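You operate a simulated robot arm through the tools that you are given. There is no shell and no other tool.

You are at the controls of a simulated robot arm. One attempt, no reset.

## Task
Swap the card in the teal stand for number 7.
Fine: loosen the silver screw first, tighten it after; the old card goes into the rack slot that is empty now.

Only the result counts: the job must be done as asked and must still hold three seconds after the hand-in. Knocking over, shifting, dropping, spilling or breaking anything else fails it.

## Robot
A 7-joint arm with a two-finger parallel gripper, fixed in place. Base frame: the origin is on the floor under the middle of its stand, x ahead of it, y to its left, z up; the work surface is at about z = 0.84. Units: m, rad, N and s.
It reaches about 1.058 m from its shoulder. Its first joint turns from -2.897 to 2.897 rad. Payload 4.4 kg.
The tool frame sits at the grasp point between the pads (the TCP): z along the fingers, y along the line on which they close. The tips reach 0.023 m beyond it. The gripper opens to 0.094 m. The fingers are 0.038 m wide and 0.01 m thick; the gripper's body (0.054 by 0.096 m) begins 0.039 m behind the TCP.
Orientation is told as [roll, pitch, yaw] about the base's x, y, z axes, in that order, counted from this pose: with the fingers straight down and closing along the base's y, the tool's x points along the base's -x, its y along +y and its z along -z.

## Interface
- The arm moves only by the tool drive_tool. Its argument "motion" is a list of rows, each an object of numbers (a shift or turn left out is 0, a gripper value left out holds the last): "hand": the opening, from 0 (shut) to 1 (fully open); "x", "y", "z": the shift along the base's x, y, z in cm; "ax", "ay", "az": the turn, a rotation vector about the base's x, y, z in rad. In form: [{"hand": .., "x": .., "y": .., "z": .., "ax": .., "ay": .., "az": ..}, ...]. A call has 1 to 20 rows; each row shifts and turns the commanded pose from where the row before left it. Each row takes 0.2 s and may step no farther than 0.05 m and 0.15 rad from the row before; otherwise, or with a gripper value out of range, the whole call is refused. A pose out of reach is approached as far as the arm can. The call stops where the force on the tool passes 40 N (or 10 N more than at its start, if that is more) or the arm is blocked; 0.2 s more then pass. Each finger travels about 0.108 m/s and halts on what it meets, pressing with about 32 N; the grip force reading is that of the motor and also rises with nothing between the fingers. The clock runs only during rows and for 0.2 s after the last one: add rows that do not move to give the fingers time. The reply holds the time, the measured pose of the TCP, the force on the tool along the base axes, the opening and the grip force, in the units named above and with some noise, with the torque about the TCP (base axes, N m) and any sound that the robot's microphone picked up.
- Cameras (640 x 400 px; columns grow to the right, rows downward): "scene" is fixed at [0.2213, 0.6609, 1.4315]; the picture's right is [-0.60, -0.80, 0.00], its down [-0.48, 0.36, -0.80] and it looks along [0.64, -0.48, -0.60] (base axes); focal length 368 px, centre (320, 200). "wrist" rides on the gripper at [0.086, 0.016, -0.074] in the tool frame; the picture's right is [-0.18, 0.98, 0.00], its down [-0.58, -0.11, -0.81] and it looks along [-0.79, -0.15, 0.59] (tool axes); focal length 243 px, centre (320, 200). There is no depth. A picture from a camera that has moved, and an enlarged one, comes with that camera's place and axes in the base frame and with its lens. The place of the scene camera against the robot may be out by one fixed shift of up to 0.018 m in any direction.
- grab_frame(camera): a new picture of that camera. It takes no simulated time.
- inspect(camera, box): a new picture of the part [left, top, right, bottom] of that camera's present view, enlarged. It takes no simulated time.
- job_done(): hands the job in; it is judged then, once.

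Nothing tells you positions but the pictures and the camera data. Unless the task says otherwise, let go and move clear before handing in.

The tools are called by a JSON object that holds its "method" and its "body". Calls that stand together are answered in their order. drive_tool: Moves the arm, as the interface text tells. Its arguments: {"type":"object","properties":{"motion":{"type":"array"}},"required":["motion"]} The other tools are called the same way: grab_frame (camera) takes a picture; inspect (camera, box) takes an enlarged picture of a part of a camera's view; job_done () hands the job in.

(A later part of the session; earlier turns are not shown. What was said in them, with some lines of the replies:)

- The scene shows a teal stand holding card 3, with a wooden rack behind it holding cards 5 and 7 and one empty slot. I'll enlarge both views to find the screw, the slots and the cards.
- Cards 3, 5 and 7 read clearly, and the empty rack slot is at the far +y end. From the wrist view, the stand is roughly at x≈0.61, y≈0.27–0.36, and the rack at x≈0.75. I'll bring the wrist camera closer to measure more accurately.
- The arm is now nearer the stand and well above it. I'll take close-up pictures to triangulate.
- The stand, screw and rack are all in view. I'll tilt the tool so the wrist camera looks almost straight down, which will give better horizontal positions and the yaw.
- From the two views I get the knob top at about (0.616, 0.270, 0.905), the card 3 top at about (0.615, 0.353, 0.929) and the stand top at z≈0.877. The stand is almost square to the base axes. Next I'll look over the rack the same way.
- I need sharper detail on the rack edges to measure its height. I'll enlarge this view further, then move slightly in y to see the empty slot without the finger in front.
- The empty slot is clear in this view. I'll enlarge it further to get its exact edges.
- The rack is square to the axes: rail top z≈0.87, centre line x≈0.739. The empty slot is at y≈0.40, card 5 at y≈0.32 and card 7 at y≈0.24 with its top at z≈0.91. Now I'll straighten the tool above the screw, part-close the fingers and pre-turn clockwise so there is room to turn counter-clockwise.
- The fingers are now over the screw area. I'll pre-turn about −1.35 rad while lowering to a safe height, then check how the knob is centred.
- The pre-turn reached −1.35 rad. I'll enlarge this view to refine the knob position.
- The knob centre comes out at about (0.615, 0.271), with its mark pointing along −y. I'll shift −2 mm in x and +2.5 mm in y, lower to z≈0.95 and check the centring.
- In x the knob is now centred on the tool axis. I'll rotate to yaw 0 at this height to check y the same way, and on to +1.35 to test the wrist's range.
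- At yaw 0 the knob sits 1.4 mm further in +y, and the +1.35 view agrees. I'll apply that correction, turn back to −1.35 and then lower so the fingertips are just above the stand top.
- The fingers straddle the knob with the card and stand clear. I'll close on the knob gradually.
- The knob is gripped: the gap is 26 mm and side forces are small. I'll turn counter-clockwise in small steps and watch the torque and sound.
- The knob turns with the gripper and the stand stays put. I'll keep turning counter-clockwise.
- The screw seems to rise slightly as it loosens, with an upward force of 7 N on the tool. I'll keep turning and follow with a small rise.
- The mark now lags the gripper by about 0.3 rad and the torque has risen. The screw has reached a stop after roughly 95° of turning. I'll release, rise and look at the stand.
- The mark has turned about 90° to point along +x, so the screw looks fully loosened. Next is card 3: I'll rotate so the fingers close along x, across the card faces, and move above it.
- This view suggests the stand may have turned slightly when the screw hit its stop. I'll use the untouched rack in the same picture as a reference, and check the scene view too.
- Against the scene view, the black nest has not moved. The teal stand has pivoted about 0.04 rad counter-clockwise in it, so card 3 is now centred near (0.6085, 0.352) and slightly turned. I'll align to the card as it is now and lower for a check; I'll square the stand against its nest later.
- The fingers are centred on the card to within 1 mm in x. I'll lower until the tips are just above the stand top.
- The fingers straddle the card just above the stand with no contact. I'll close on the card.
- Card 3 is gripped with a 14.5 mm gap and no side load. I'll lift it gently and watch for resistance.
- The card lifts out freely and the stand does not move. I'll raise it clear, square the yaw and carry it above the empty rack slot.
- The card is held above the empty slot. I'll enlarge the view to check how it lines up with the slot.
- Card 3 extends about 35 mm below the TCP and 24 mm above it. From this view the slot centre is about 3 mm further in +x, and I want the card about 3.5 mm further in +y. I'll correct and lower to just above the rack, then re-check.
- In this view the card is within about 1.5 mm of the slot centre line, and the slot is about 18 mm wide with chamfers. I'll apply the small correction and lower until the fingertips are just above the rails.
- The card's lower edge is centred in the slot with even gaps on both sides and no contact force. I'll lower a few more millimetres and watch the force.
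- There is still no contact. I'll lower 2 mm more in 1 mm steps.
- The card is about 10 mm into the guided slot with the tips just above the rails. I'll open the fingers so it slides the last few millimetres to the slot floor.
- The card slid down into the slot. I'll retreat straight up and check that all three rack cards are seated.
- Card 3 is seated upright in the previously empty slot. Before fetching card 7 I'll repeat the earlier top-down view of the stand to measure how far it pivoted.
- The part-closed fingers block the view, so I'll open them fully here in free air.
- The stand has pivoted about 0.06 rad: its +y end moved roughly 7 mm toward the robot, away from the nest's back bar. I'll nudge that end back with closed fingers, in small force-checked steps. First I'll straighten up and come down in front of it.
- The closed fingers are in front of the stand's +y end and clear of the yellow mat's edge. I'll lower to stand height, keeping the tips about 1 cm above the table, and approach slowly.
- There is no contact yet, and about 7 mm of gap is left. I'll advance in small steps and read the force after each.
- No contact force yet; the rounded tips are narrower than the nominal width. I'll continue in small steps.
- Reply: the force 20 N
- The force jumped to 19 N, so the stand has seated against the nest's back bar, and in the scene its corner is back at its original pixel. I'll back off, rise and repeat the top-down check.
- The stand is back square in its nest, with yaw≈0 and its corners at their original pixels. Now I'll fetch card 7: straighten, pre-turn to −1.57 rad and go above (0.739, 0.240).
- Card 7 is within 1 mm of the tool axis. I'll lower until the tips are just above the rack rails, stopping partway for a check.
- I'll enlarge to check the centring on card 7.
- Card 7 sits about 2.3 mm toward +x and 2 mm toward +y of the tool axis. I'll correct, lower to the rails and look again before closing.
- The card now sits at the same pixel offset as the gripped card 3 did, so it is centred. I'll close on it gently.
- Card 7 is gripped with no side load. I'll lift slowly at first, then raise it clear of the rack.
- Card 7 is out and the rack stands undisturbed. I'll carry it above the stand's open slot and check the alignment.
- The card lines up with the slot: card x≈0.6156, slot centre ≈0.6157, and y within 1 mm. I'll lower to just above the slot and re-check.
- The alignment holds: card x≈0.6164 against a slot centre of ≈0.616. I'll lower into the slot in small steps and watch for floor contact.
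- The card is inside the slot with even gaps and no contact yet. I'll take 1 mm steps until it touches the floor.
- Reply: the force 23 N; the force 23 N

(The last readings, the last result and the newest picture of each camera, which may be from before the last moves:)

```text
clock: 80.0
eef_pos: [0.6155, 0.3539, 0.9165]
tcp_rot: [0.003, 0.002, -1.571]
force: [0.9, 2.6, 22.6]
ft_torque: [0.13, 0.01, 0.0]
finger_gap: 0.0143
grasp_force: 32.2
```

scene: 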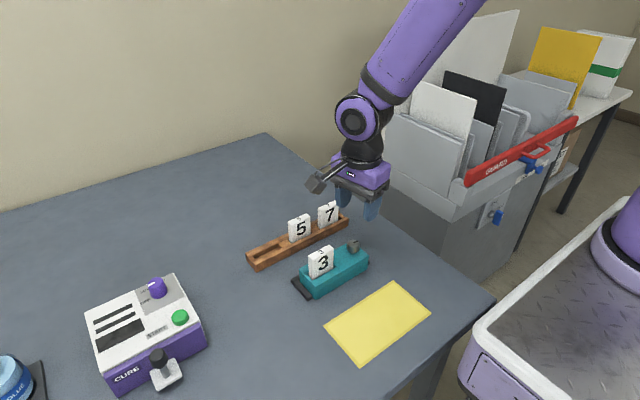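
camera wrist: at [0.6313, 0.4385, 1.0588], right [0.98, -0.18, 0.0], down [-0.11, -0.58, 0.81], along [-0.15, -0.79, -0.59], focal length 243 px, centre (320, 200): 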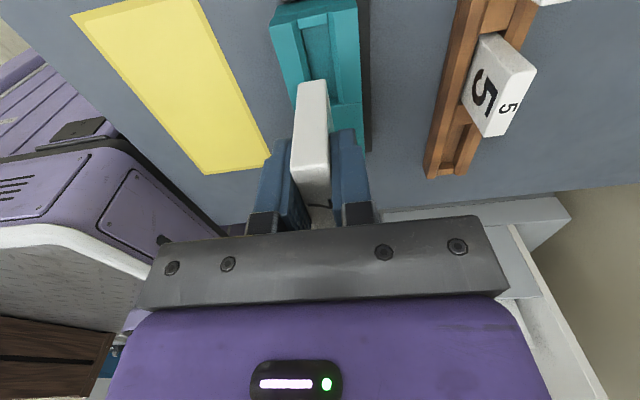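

Floor contact shows as 23 N upward at TCP z≈0.917, so the card is seated. I'll relieve the push slightly, then open the fingers gently.

{"method": "drive_tool", "body": {"motion": [{"z": 0.18}, {}]}}

{"method": "drive_tool", "body": {"motion": [{"hand": 0.16}, {"hand": 0.18}, {"hand": 0.21}, {"hand": 0.25}, {"hand": 0.35}, {"hand": 0.5}, {"hand": 0.6}, {}]}}

{"method": "inspect", "body": {"camera": "wrist", "box": [220, 40, 420, 210]}}

{"method": "inspect", "body": {"camera": "scene", "box": [260, 190, 400, 300]}}

```text
clock: 80.6
eef_pos: [0.6159, 0.3525, 0.9165]
tcp_rot: [-0.001, -0.003, -1.571]
force: [0.0, 0.1, -0.4]
ft_torque: [0.0, -0.02, 0.01]
finger_gap: 0.0146
grasp_force: 31.1
```

```text
clock: 82.4
eef_pos: [0.6167, 0.3531, 0.9161]
tcp_rot: [-0.001, 0.0, -1.57]
force: [0.4, 0.7, 0.1]
ft_torque: [-0.01, -0.02, 0.01]
finger_gap: 0.0563
grasp_force: 0.0
```

```text
2.35 times, centred on (320, 125) of wrist
camera zoom: at [0.6325, 0.4389, 0.9915], right [0.98, -0.18, 0.0], down [-0.11, -0.58, 0.81], along [-0.15, -0.79, -0.59], focal length 571 px, centre (320, 376)
```

zoom: 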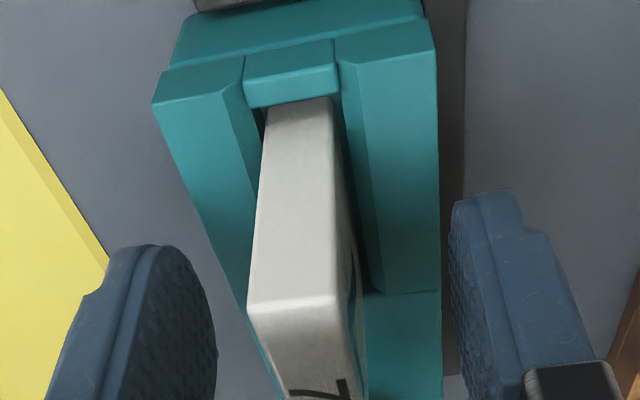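

```text
3.64 times, centred on (330, 245) of scene
camera zoom: at [0.2213, 0.6609, 1.4315], right [-0.6, -0.8, 0.0], down [-0.48, 0.36, -0.8], along [0.64, -0.48, -0.6], focal length 1338 px, centre (284, 36)
```

zoom: 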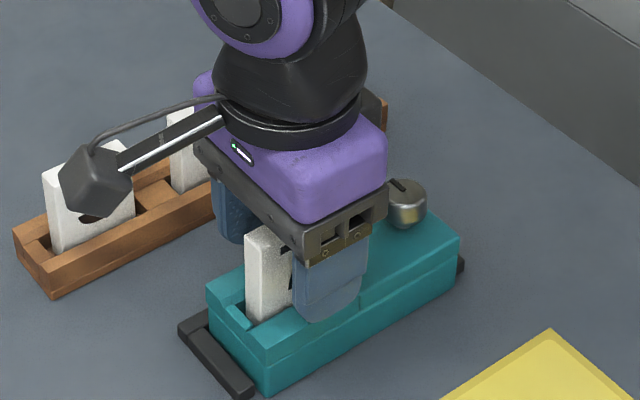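

Card 7 stands upright in the stand. I'll rise clear, move above the screw and repeat the centring check.

{"method": "drive_tool", "body": {"motion": [{"z": 1.5}, {"z": 3}, {"z": 3.5}, {"z": 2.3}, {"x": -0.12, "y": -3.5, "az": 0.11, "hand": 0.55}, {"y": -3.5, "az": 0.11}, {"y": -1.17}, {"z": -2.5}, {"z": -2.5}, {"z": -1.75}, {}, {}]}}

{"method": "inspect", "body": {"camera": "wrist", "box": [256, 70, 384, 150]}}

{"method": "inspect", "body": {"camera": "scene", "box": [230, 190, 390, 310]}}

```text
clock: 85.0
eef_pos: [0.6149, 0.2687, 0.9518]
tcp_rot: [0.0, 0.0, -1.351]
force: [-1.1, 0.3, 0.0]
ft_torque: [-0.04, 0.01, -0.01]
finger_gap: 0.0517
grasp_force: 0.1
```

```text
5.00 times, centred on (320, 110) of wrist
camera zoom: at [0.6117, 0.3571, 1.0266], right [1.0, 0.03, 0.0], down [0.02, -0.59, 0.81], along [0.03, -0.81, -0.59], focal length 1213 px, centre (320, 650)
```

zoom: 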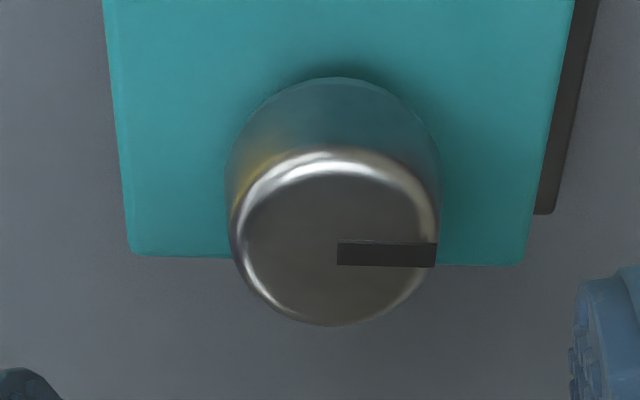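

```text
3.33 times, centred on (310, 250) of scene
camera zoom: at [0.2213, 0.6609, 1.4315], right [-0.6, -0.8, 0.0], down [-0.48, 0.36, -0.8], along [0.64, -0.48, -0.6], focal length 1226 px, centre (353, 33)
```

zoom: 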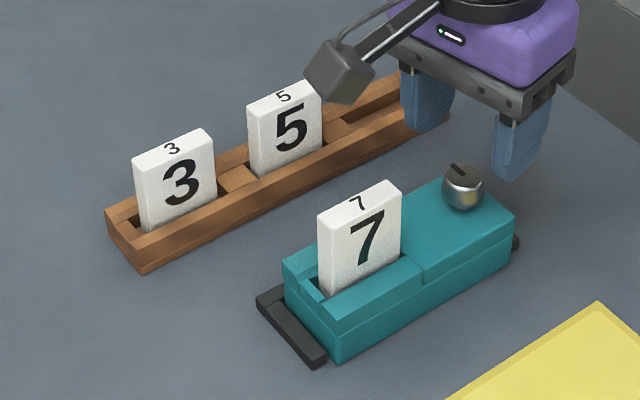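

Card 7 reads correctly in the stand, and the mark points along +x. The knob is 1.6 mm toward +x of the axis. I'll correct that and check y at yaw 0.

{"method": "drive_tool", "body": {"motion": [{"x": 0.16, "az": 0.15}, {"az": 0.15}, {"az": 0.15}, {"az": 0.15}, {"az": 0.15}, {"az": 0.15}, {"az": 0.15}, {"az": 0.15}, {"az": 0.15}, {}, {}]}}

{"method": "inspect", "body": {"camera": "wrist", "box": [256, 70, 384, 150]}}

```text
clock: 87.4
eef_pos: [0.6169, 0.2708, 0.9525]
tcp_rot: [0.0, 0.0, -0.001]
force: [-0.1, -0.9, -0.3]
ft_torque: [0.04, 0.02, -0.03]
finger_gap: 0.0518
grasp_force: 0.0
```

```text
5.00 times, centred on (320, 110) of wrist
camera zoom: at [0.5301, 0.2867, 1.0269], right [0.19, 0.98, 0.0], down [0.58, -0.11, 0.81], along [0.79, -0.15, -0.59], focal length 1213 px, centre (320, 650)
```

zoom: 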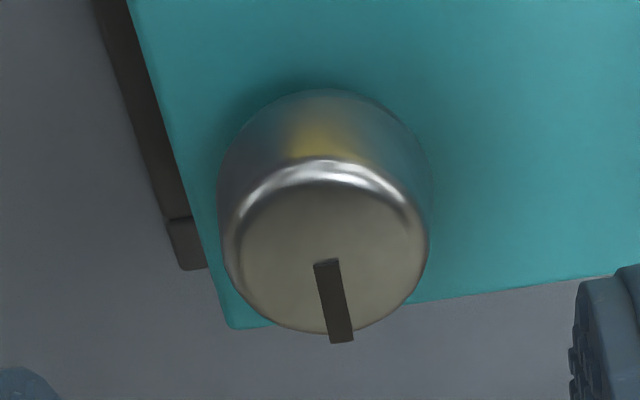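

Only 0.6 mm off in y now. I'll correct that, pre-turn to +0.4 rad for the clockwise stroke and lower around the knob.

{"method": "drive_tool", "body": {"motion": [{"y": 0.06, "az": 0.1333}, {"az": 0.1333}, {"az": 0.1334}, {}, {"z": -1.5}, {"z": -1.5}, {"z": -1}, {"z": -0.55}, {}, {}]}}

{"method": "grab_frame", "body": {"camera": "wrist"}}

{"method": "inspect", "body": {"camera": "scene", "box": [260, 160, 420, 300]}}

```text
clock: 89.6
eef_pos: [0.6157, 0.272, 0.9069]
tcp_rot: [0.0, 0.0, 0.398]
force: [-0.4, -0.7, 0.0]
ft_torque: [-0.01, 0.02, -0.01]
finger_gap: 0.0516
grasp_force: 0.1
```

```text
taken
camera wrist: at [0.5302, 0.2524, 0.9818], right [-0.21, 0.98, 0.0], down [0.58, 0.12, 0.81], along [0.79, 0.17, -0.59], focal length 243 px, centre (320, 200)
```

wrist: 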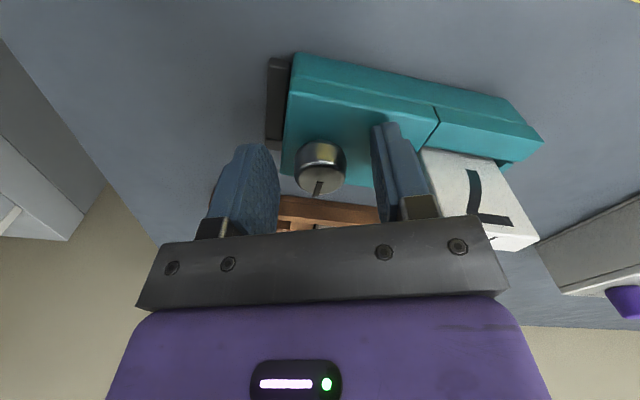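

```text
2.86 times, centred on (340, 230) of scene
camera zoom: at [0.2213, 0.6609, 1.4315], right [-0.6, -0.8, 0.0], down [-0.48, 0.36, -0.8], along [0.64, -0.48, -0.6], focal length 1051 px, centre (263, 114)
```

zoom: 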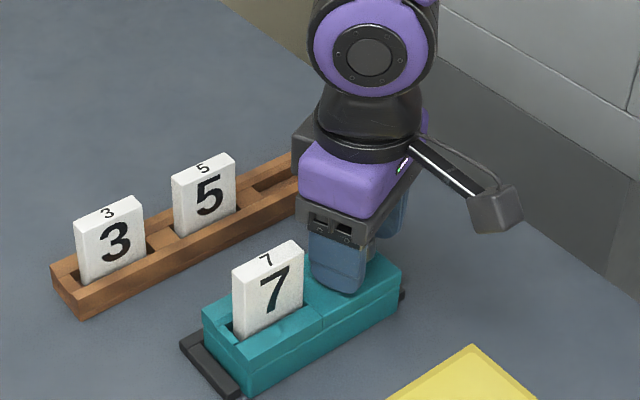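

The fingers are around the knob and clear of card 7. I'll close gently on the knob.

{"method": "drive_tool", "body": {"motion": [{"hand": 0.45}, {"hand": 0.38}, {"hand": 0.32}, {"hand": 0.28}, {"hand": 0.25}, {"hand": 0.2}, {"hand": 0.1}, {"hand": 0.0}, {}]}}

{"method": "inspect", "body": {"camera": "wrist", "box": [220, 60, 420, 220]}}

```text
clock: 91.6
eef_pos: [0.6164, 0.271, 0.9073]
tcp_rot: [0.0, 0.0, 0.399]
force: [0.3, -0.5, -0.1]
ft_torque: [0.01, 0.01, 0.0]
finger_gap: 0.0258
grasp_force: 32.1
```

```text
2.50 times, centred on (320, 140) of wrist
camera zoom: at [0.5302, 0.2523, 0.9818], right [-0.21, 0.98, 0.0], down [0.58, 0.12, 0.81], along [0.79, 0.17, -0.59], focal length 606 px, centre (320, 350)
```

zoom: 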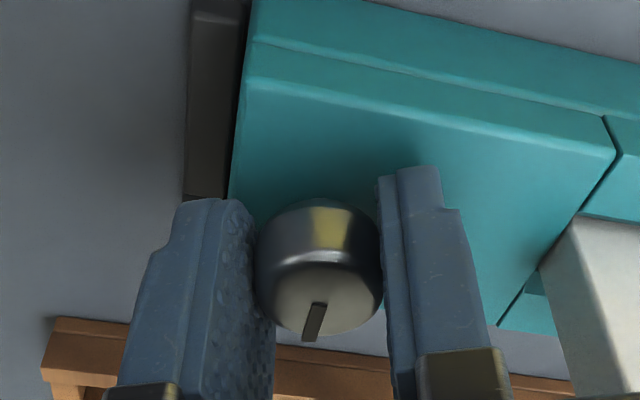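

The knob is gripped with balanced forces. I'll turn clockwise to tighten, in steps, watching force and torque.

{"method": "drive_tool", "body": {"motion": [{"az": -0.13}, {"az": -0.13}, {"az": -0.13}, {"az": -0.13}, {"az": -0.13}, {"az": -0.13}, {}]}}

{"method": "inspect", "body": {"camera": "scene", "box": [260, 160, 420, 300]}}

{"method": "inspect", "body": {"camera": "wrist", "box": [220, 60, 420, 220]}}

```text
clock: 93.2
eef_pos: [0.6165, 0.2724, 0.9073]
tcp_rot: [0.0, 0.001, -0.383]
force: [0.3, 0.6, -0.9]
ft_torque: [-0.17, 0.02, 0.02]
finger_gap: 0.0256
grasp_force: 31.8
```

```text
2.86 times, centred on (340, 230) of scene
camera zoom: at [0.2213, 0.6609, 1.4315], right [-0.6, -0.8, 0.0], down [-0.48, 0.36, -0.8], along [0.64, -0.48, -0.6], focal length 1051 px, centre (263, 114)
```

zoom: 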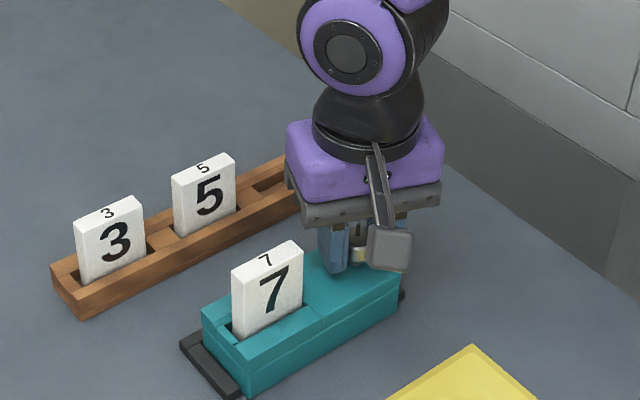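

```text
2.50 times, centred on (320, 140) of wrist
camera zoom: at [0.5422, 0.3191, 0.9817], right [0.54, 0.84, 0.0], down [0.5, -0.32, 0.81], along [0.68, -0.43, -0.59], focal length 606 px, centre (320, 350)
```

zoom: 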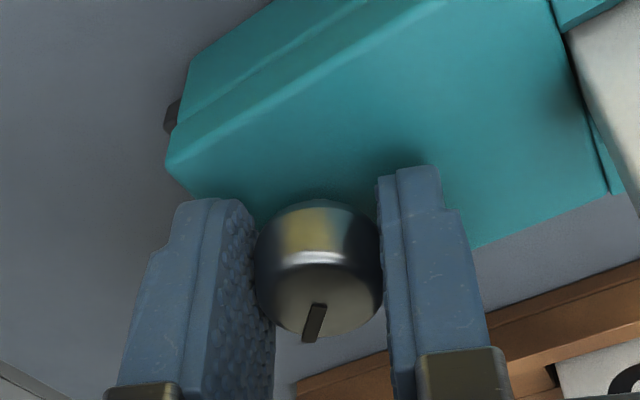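

The knob follows the gripper and nothing else moves. I'll continue the clockwise turn toward the original mark direction.

{"method": "drive_tool", "body": {"motion": [{"az": -0.13}, {"az": -0.13}, {"az": -0.13}, {"az": -0.13}, {"az": -0.13}, {}]}}

{"method": "inspect", "body": {"camera": "wrist", "box": [220, 60, 420, 220]}}

{"method": "inspect", "body": {"camera": "scene", "box": [260, 160, 420, 300]}}

```text
clock: 94.6
eef_pos: [0.6164, 0.2739, 0.908]
tcp_rot: [0.0, 0.0, -1.032]
force: [-3.2, -0.7, 0.2]
ft_torque: [0.12, 0.15, -0.01]
finger_gap: 0.0259
grasp_force: 32.2
```

```text
2.50 times, centred on (320, 140) of wrist
camera zoom: at [0.5863, 0.3548, 0.9821], right [0.94, 0.34, 0.0], down [0.2, -0.56, 0.81], along [0.28, -0.76, -0.59], focal length 606 px, centre (320, 350)
```

zoom: 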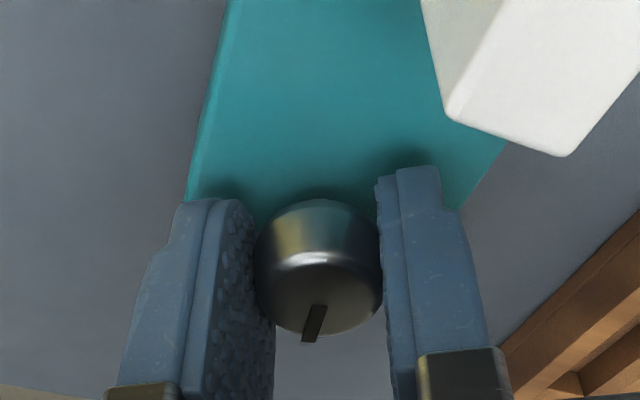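

```text
2.86 times, centred on (340, 230) of scene
camera zoom: at [0.2213, 0.6609, 1.4315], right [-0.6, -0.8, 0.0], down [-0.48, 0.36, -0.8], along [0.64, -0.48, -0.6], focal length 1051 px, centre (263, 114)
```

zoom: 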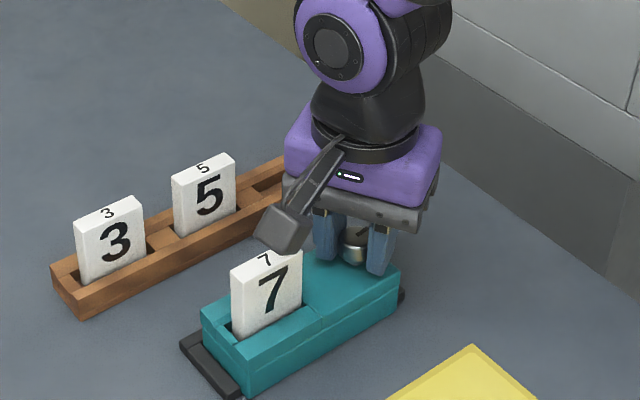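

No stop yet after 1.43 rad. I'll finish with smaller steps, checking the torque each time.

{"method": "drive_tool", "body": {"motion": [{"az": -0.05}, {"az": -0.05}, {}]}}

{"method": "drive_tool", "body": {"motion": [{"az": -0.05}, {"az": -0.05}, {}]}}

{"method": "inspect", "body": {"camera": "wrist", "box": [220, 60, 420, 220]}}

{"method": "inspect", "body": {"camera": "scene", "box": [260, 160, 420, 300]}}

```text
clock: 95.4
eef_pos: [0.6175, 0.2722, 0.907]
tcp_rot: [0.0, 0.0, -1.131]
force: [-8.5, 2.9, 4.5]
ft_torque: [0.46, 0.24, -0.01]
finger_gap: 0.0254
grasp_force: 32.4
```

```text
clock: 96.2
eef_pos: [0.6172, 0.2719, 0.9076]
tcp_rot: [0.0, 0.0, -1.233]
force: [-6.6, -2.2, 5.5]
ft_torque: [-0.16, 0.07, 0.21]
finger_gap: 0.0255
grasp_force: 32.2
```

```text
2.50 times, centred on (320, 140) of wrist
camera zoom: at [0.6033, 0.3583, 0.9816], right [0.99, 0.15, 0.0], down [0.09, -0.58, 0.81], along [0.12, -0.8, -0.59], focal length 606 px, centre (320, 350)
```

zoom: 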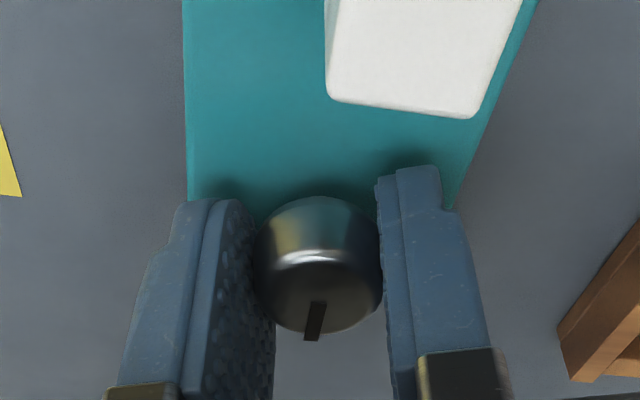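

```text
2.86 times, centred on (340, 230) of scene
camera zoom: at [0.2213, 0.6609, 1.4315], right [-0.6, -0.8, 0.0], down [-0.48, 0.36, -0.8], along [0.64, -0.48, -0.6], focal length 1051 px, centre (263, 114)
```

zoom: 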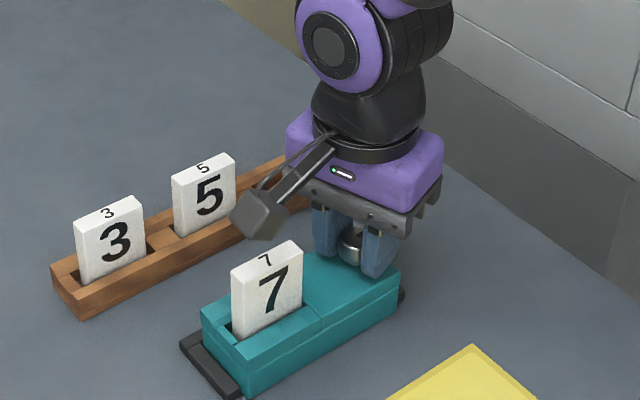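

Torque is now building at 0.21 N·m and the mark is starting to lag, so the screw is nearing its tight stop. I'll add a little more to make it firm.

{"method": "drive_tool", "body": {"motion": [{"az": -0.05}, {"az": -0.05}, {}]}}

{"method": "drive_tool", "body": {"motion": [{"az": -0.05}, {"az": -0.05}, {}]}}

{"method": "inspect", "body": {"camera": "wrist", "box": [220, 60, 420, 220]}}

{"method": "inspect", "body": {"camera": "scene", "box": [260, 160, 420, 300]}}

```text
clock: 97.0
eef_pos: [0.6169, 0.2721, 0.9075]
tcp_rot: [0.001, -0.001, -1.332]
force: [-1.5, -0.7, 0.7]
ft_torque: [-0.08, 0.05, 0.14]
finger_gap: 0.0257
grasp_force: 31.9
```

```text
clock: 97.8
eef_pos: [0.616, 0.2728, 0.9071]
tcp_rot: [0.0, 0.0, -1.43]
force: [-1.9, 0.5, -0.4]
ft_torque: [0.03, 0.01, 0.19]
finger_gap: 0.0256
grasp_force: 31.7
```

```text
2.50 times, centred on (320, 140) of wrist
camera zoom: at [0.6202, 0.3598, 0.9818], right [1.0, -0.05, 0.0], down [-0.03, -0.59, 0.81], along [-0.04, -0.81, -0.59], focal length 606 px, centre (320, 350)
```

zoom: 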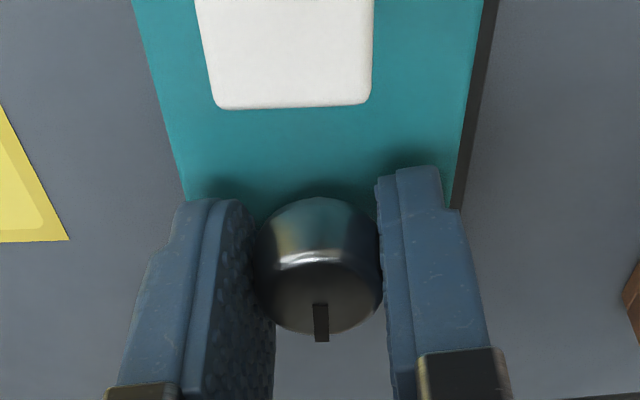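

```text
2.86 times, centred on (340, 230) of scene
camera zoom: at [0.2213, 0.6609, 1.4315], right [-0.6, -0.8, 0.0], down [-0.48, 0.36, -0.8], along [0.64, -0.48, -0.6], focal length 1051 px, centre (263, 114)
```

zoom: 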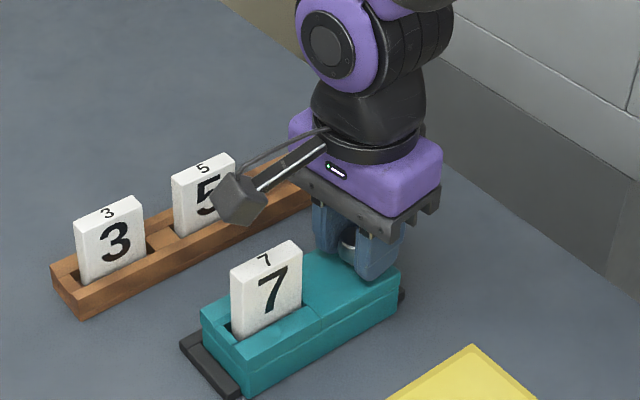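

The mark now slips against the pads with steady torque, so the screw is at its tight stop and the stand hasn't moved. I'll release, rise and check.

{"method": "drive_tool", "body": {"motion": [{"hand": 0.1}, {"hand": 0.3}, {"hand": 0.5}, {}, {"z": 2}, {"z": 2.5}, {"z": 3}, {"z": 3}, {}]}}

{"method": "inspect", "body": {"camera": "scene", "box": [230, 190, 390, 310]}}

{"method": "inspect", "body": {"camera": "wrist", "box": [230, 0, 410, 120]}}

```text
clock: 99.8
eef_pos: [0.6177, 0.2725, 1.011]
tcp_rot: [-0.001, 0.0, -1.431]
force: [-0.3, -0.3, 0.8]
ft_torque: [0.0, -0.01, 0.01]
finger_gap: 0.0467
grasp_force: 0.0
```

```text
3.33 times, centred on (310, 250) of scene
camera zoom: at [0.2213, 0.6609, 1.4315], right [-0.6, -0.8, 0.0], down [-0.48, 0.36, -0.8], along [0.64, -0.48, -0.6], focal length 1226 px, centre (353, 33)
```

zoom: 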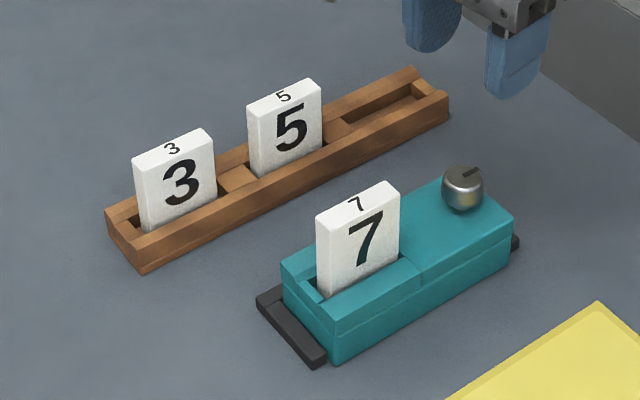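

```text
3.33 times, centred on (320, 60) of wrist
camera zoom: at [0.6217, 0.3591, 1.0856], right [1.0, -0.05, 0.0], down [-0.03, -0.59, 0.81], along [-0.04, -0.81, -0.59], focal length 809 px, centre (320, 667)
```

zoom: 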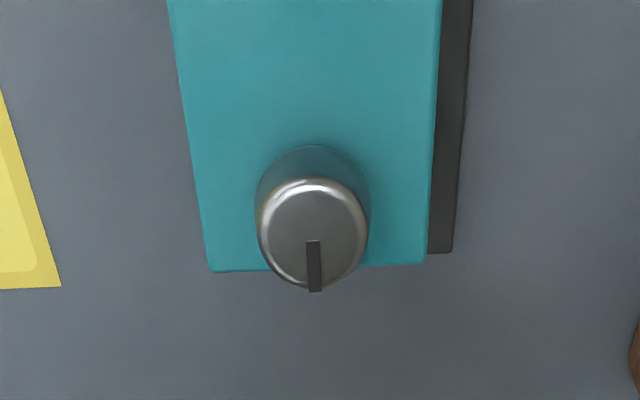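

The mark is back along the stand's axis as at the start, card 7 is in the stand, and cards 3 and 5 are in the rack. I'll repeat the first top-down view to confirm the stand's pose.

{"method": "drive_tool", "body": {"motion": [{"x": -0.44, "y": 0.694, "z": 0.901, "az": 0.143, "hand": 1}, {"x": -0.44, "y": 0.694, "z": 0.901, "az": 0.143}, {"x": -0.44, "y": 0.694, "z": 0.901, "az": 0.143}, {"x": -0.44, "y": 0.694, "z": 0.901, "az": 0.143}, {"x": -0.44, "y": 0.694, "z": 0.901, "az": 0.143}, {"x": -0.44, "y": 0.694, "z": 0.901, "az": 0.143}, {"x": -0.44, "y": 0.694, "z": 0.901, "az": 0.143}, {"x": -0.44, "y": 0.694, "z": 0.901, "az": 0.143}, {"x": -0.44, "y": 0.694, "z": 0.901, "az": 0.143}, {"x": -0.44, "y": 0.694, "z": 0.901, "az": 0.143}, {"ay": 0.15}, {"ay": 0.15}, {"ay": 0.15}, {"ay": 0.15}, {}, {}]}}

{"method": "inspect", "body": {"camera": "wrist", "box": [250, 125, 410, 225]}}

{"method": "inspect", "body": {"camera": "scene", "box": [230, 190, 390, 310]}}

```text
clock: 103.2
eef_pos: [0.5719, 0.3422, 1.1026]
tcp_rot: [-0.003, 0.602, -0.002]
force: [0.3, 0.2, -0.3]
ft_torque: [-0.03, -0.02, 0.0]
finger_gap: 0.094
grasp_force: 0.0
```

```text
4.00 times, centred on (330, 175) of wrist
camera zoom: at [0.5428, 0.3572, 1.2126], right [0.15, 0.98, -0.1], down [0.94, -0.11, 0.34], along [0.32, -0.15, -0.94], focal length 970 px, centre (280, 300)
```

zoom: 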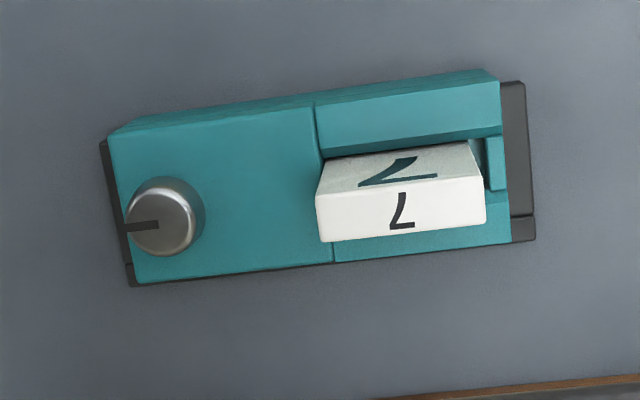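

```text
3.33 times, centred on (310, 250) of scene
camera zoom: at [0.2213, 0.6609, 1.4315], right [-0.6, -0.8, 0.0], down [-0.48, 0.36, -0.8], along [0.64, -0.48, -0.6], focal length 1226 px, centre (353, 33)
```

zoom: 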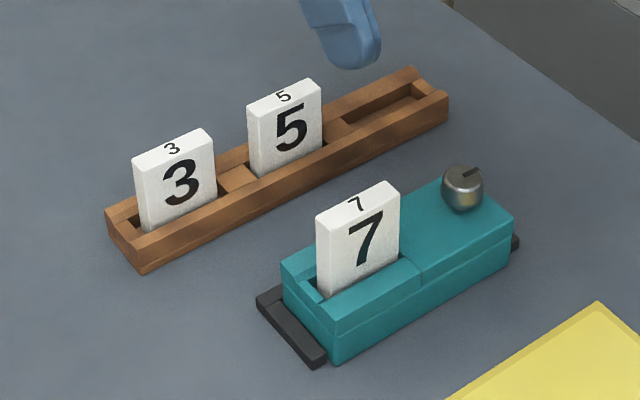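

Relative to its nest the stand has moved only about 1 mm, now flush with the back bar. The rack, cards 3 and 5 and the nest are unmoved. I'll take a close look at the screw mark and card seating before retreating.

{"method": "inspect", "body": {"camera": "wrist", "box": [270, 145, 380, 205]}}

{"method": "inspect", "body": {"camera": "scene", "box": [285, 230, 375, 305]}}

```text
5.82 times, centred on (325, 175) of wrist
camera zoom: at [0.5428, 0.3572, 1.2126], right [0.15, 0.98, -0.1], down [0.94, -0.11, 0.34], along [0.32, -0.15, -0.94], focal length 1412 px, centre (291, 346)
```

zoom: 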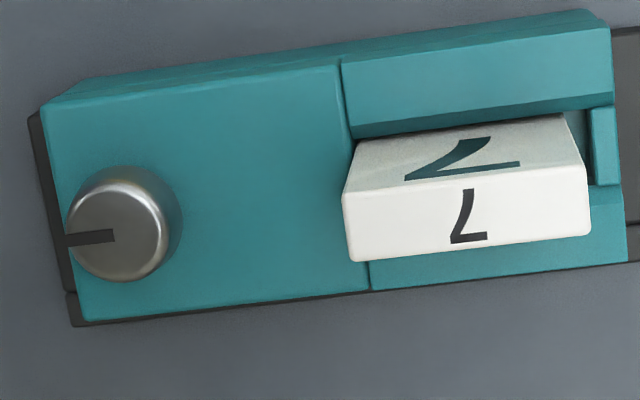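

```text
5.33 times, centred on (330, 268) of scene
camera zoom: at [0.2213, 0.6609, 1.4315], right [-0.6, -0.8, 0.0], down [-0.48, 0.36, -0.8], along [0.64, -0.48, -0.6], focal length 1962 px, centre (267, -160)
```

zoom: 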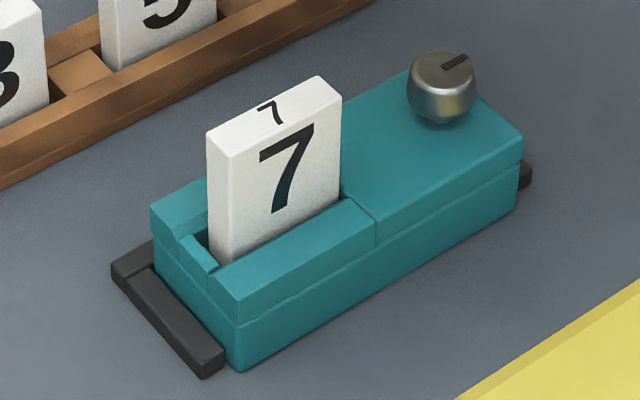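

Card 7 sits upright and seated, the screw mark is back at its original angle, and card 3 is in the slot that was empty at the start. I'll retreat to the start pose, well clear of everything, and take a final picture.

{"method": "drive_tool", "body": {"motion": [{"z": 2.75, "x": -3.7, "y": 0.25, "ay": -0.15}, {"z": 2.75, "x": -3.7, "y": 0.25, "ay": -0.15}, {"z": 2.75, "x": -3.7, "y": 0.25, "ay": -0.15}, {"z": 2.75, "x": -3.7, "y": 0.25, "ay": -0.15}, {}, {}, {}]}}

{"method": "grab_frame", "body": {"camera": "scene"}}

{"method": "inspect", "body": {"camera": "wrist", "box": [260, 70, 420, 190]}}

```text
clock: 104.8
eef_pos: [0.4236, 0.3522, 1.2124]
tcp_rot: [0.0, -0.001, 0.0]
force: [0.5, 0.1, -1.3]
ft_torque: [-0.01, -0.01, -0.02]
finger_gap: 0.094
grasp_force: 0.1
```

```text
taken
```

scene: 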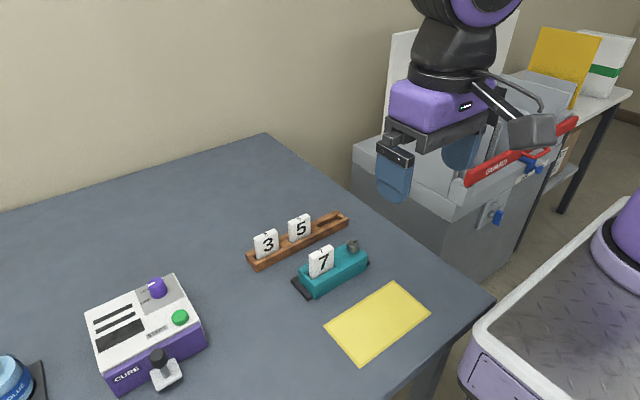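

```text
3.33 times, centred on (340, 130) of wrist
camera zoom: at [0.338, 0.3687, 1.2862], right [0.19, 0.98, 0.0], down [0.58, -0.11, 0.81], along [0.79, -0.15, -0.59], focal length 809 px, centre (253, 433)
```

zoom: 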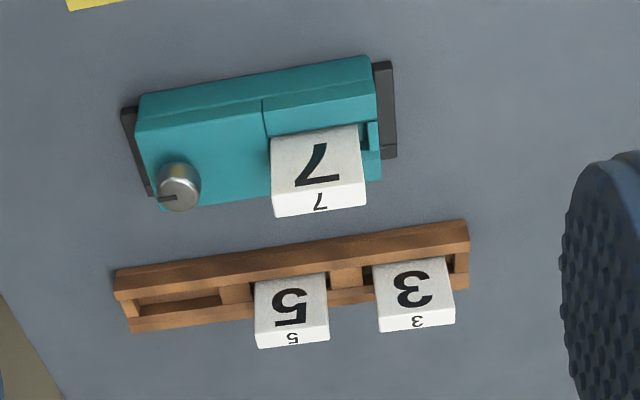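

From the start pose, card 7 is in the teal stand with the screw tightened back to its original angle, and card 3 is in the formerly empty rack slot. Card 5, the rack and the nest are where they were, and the arm is clear, so I'm handing in.

{"method": "job_done", "body": {}}

```text
The job is handed in.
```

Card 7 is now in the teal stand with the silver screw tightened, and card 3 is in the rack slot that was empty at the start. I've handed the job in, but the reply gave no pass or fail verdict.

- **Screw:** I loosened it about 90° to its stop before lifting card 3. After fitting card 7, I turned it back until it reached its stop and slipped in the fingers. The mark is back at its original angle as far as the pictures show. I did not tug the card to test the clamp.
- **Stand moved and was put back:** When the screw hit its loosening stop, the stand pivoted about 0.06 rad in its black nest. I pushed it back square with closed fingers. It now sits flush with the nest's back bar, about 1 mm from where it started.
- **Card 3:** The fingertips would have met the rack rails before the card reached the bottom. I let it slide the last 9 mm or so down the slot; it is seated upright.
- **Everything else:** Card 5, the rack and the nest look unmoved in the final pictures, and the arm is back at its start pose.
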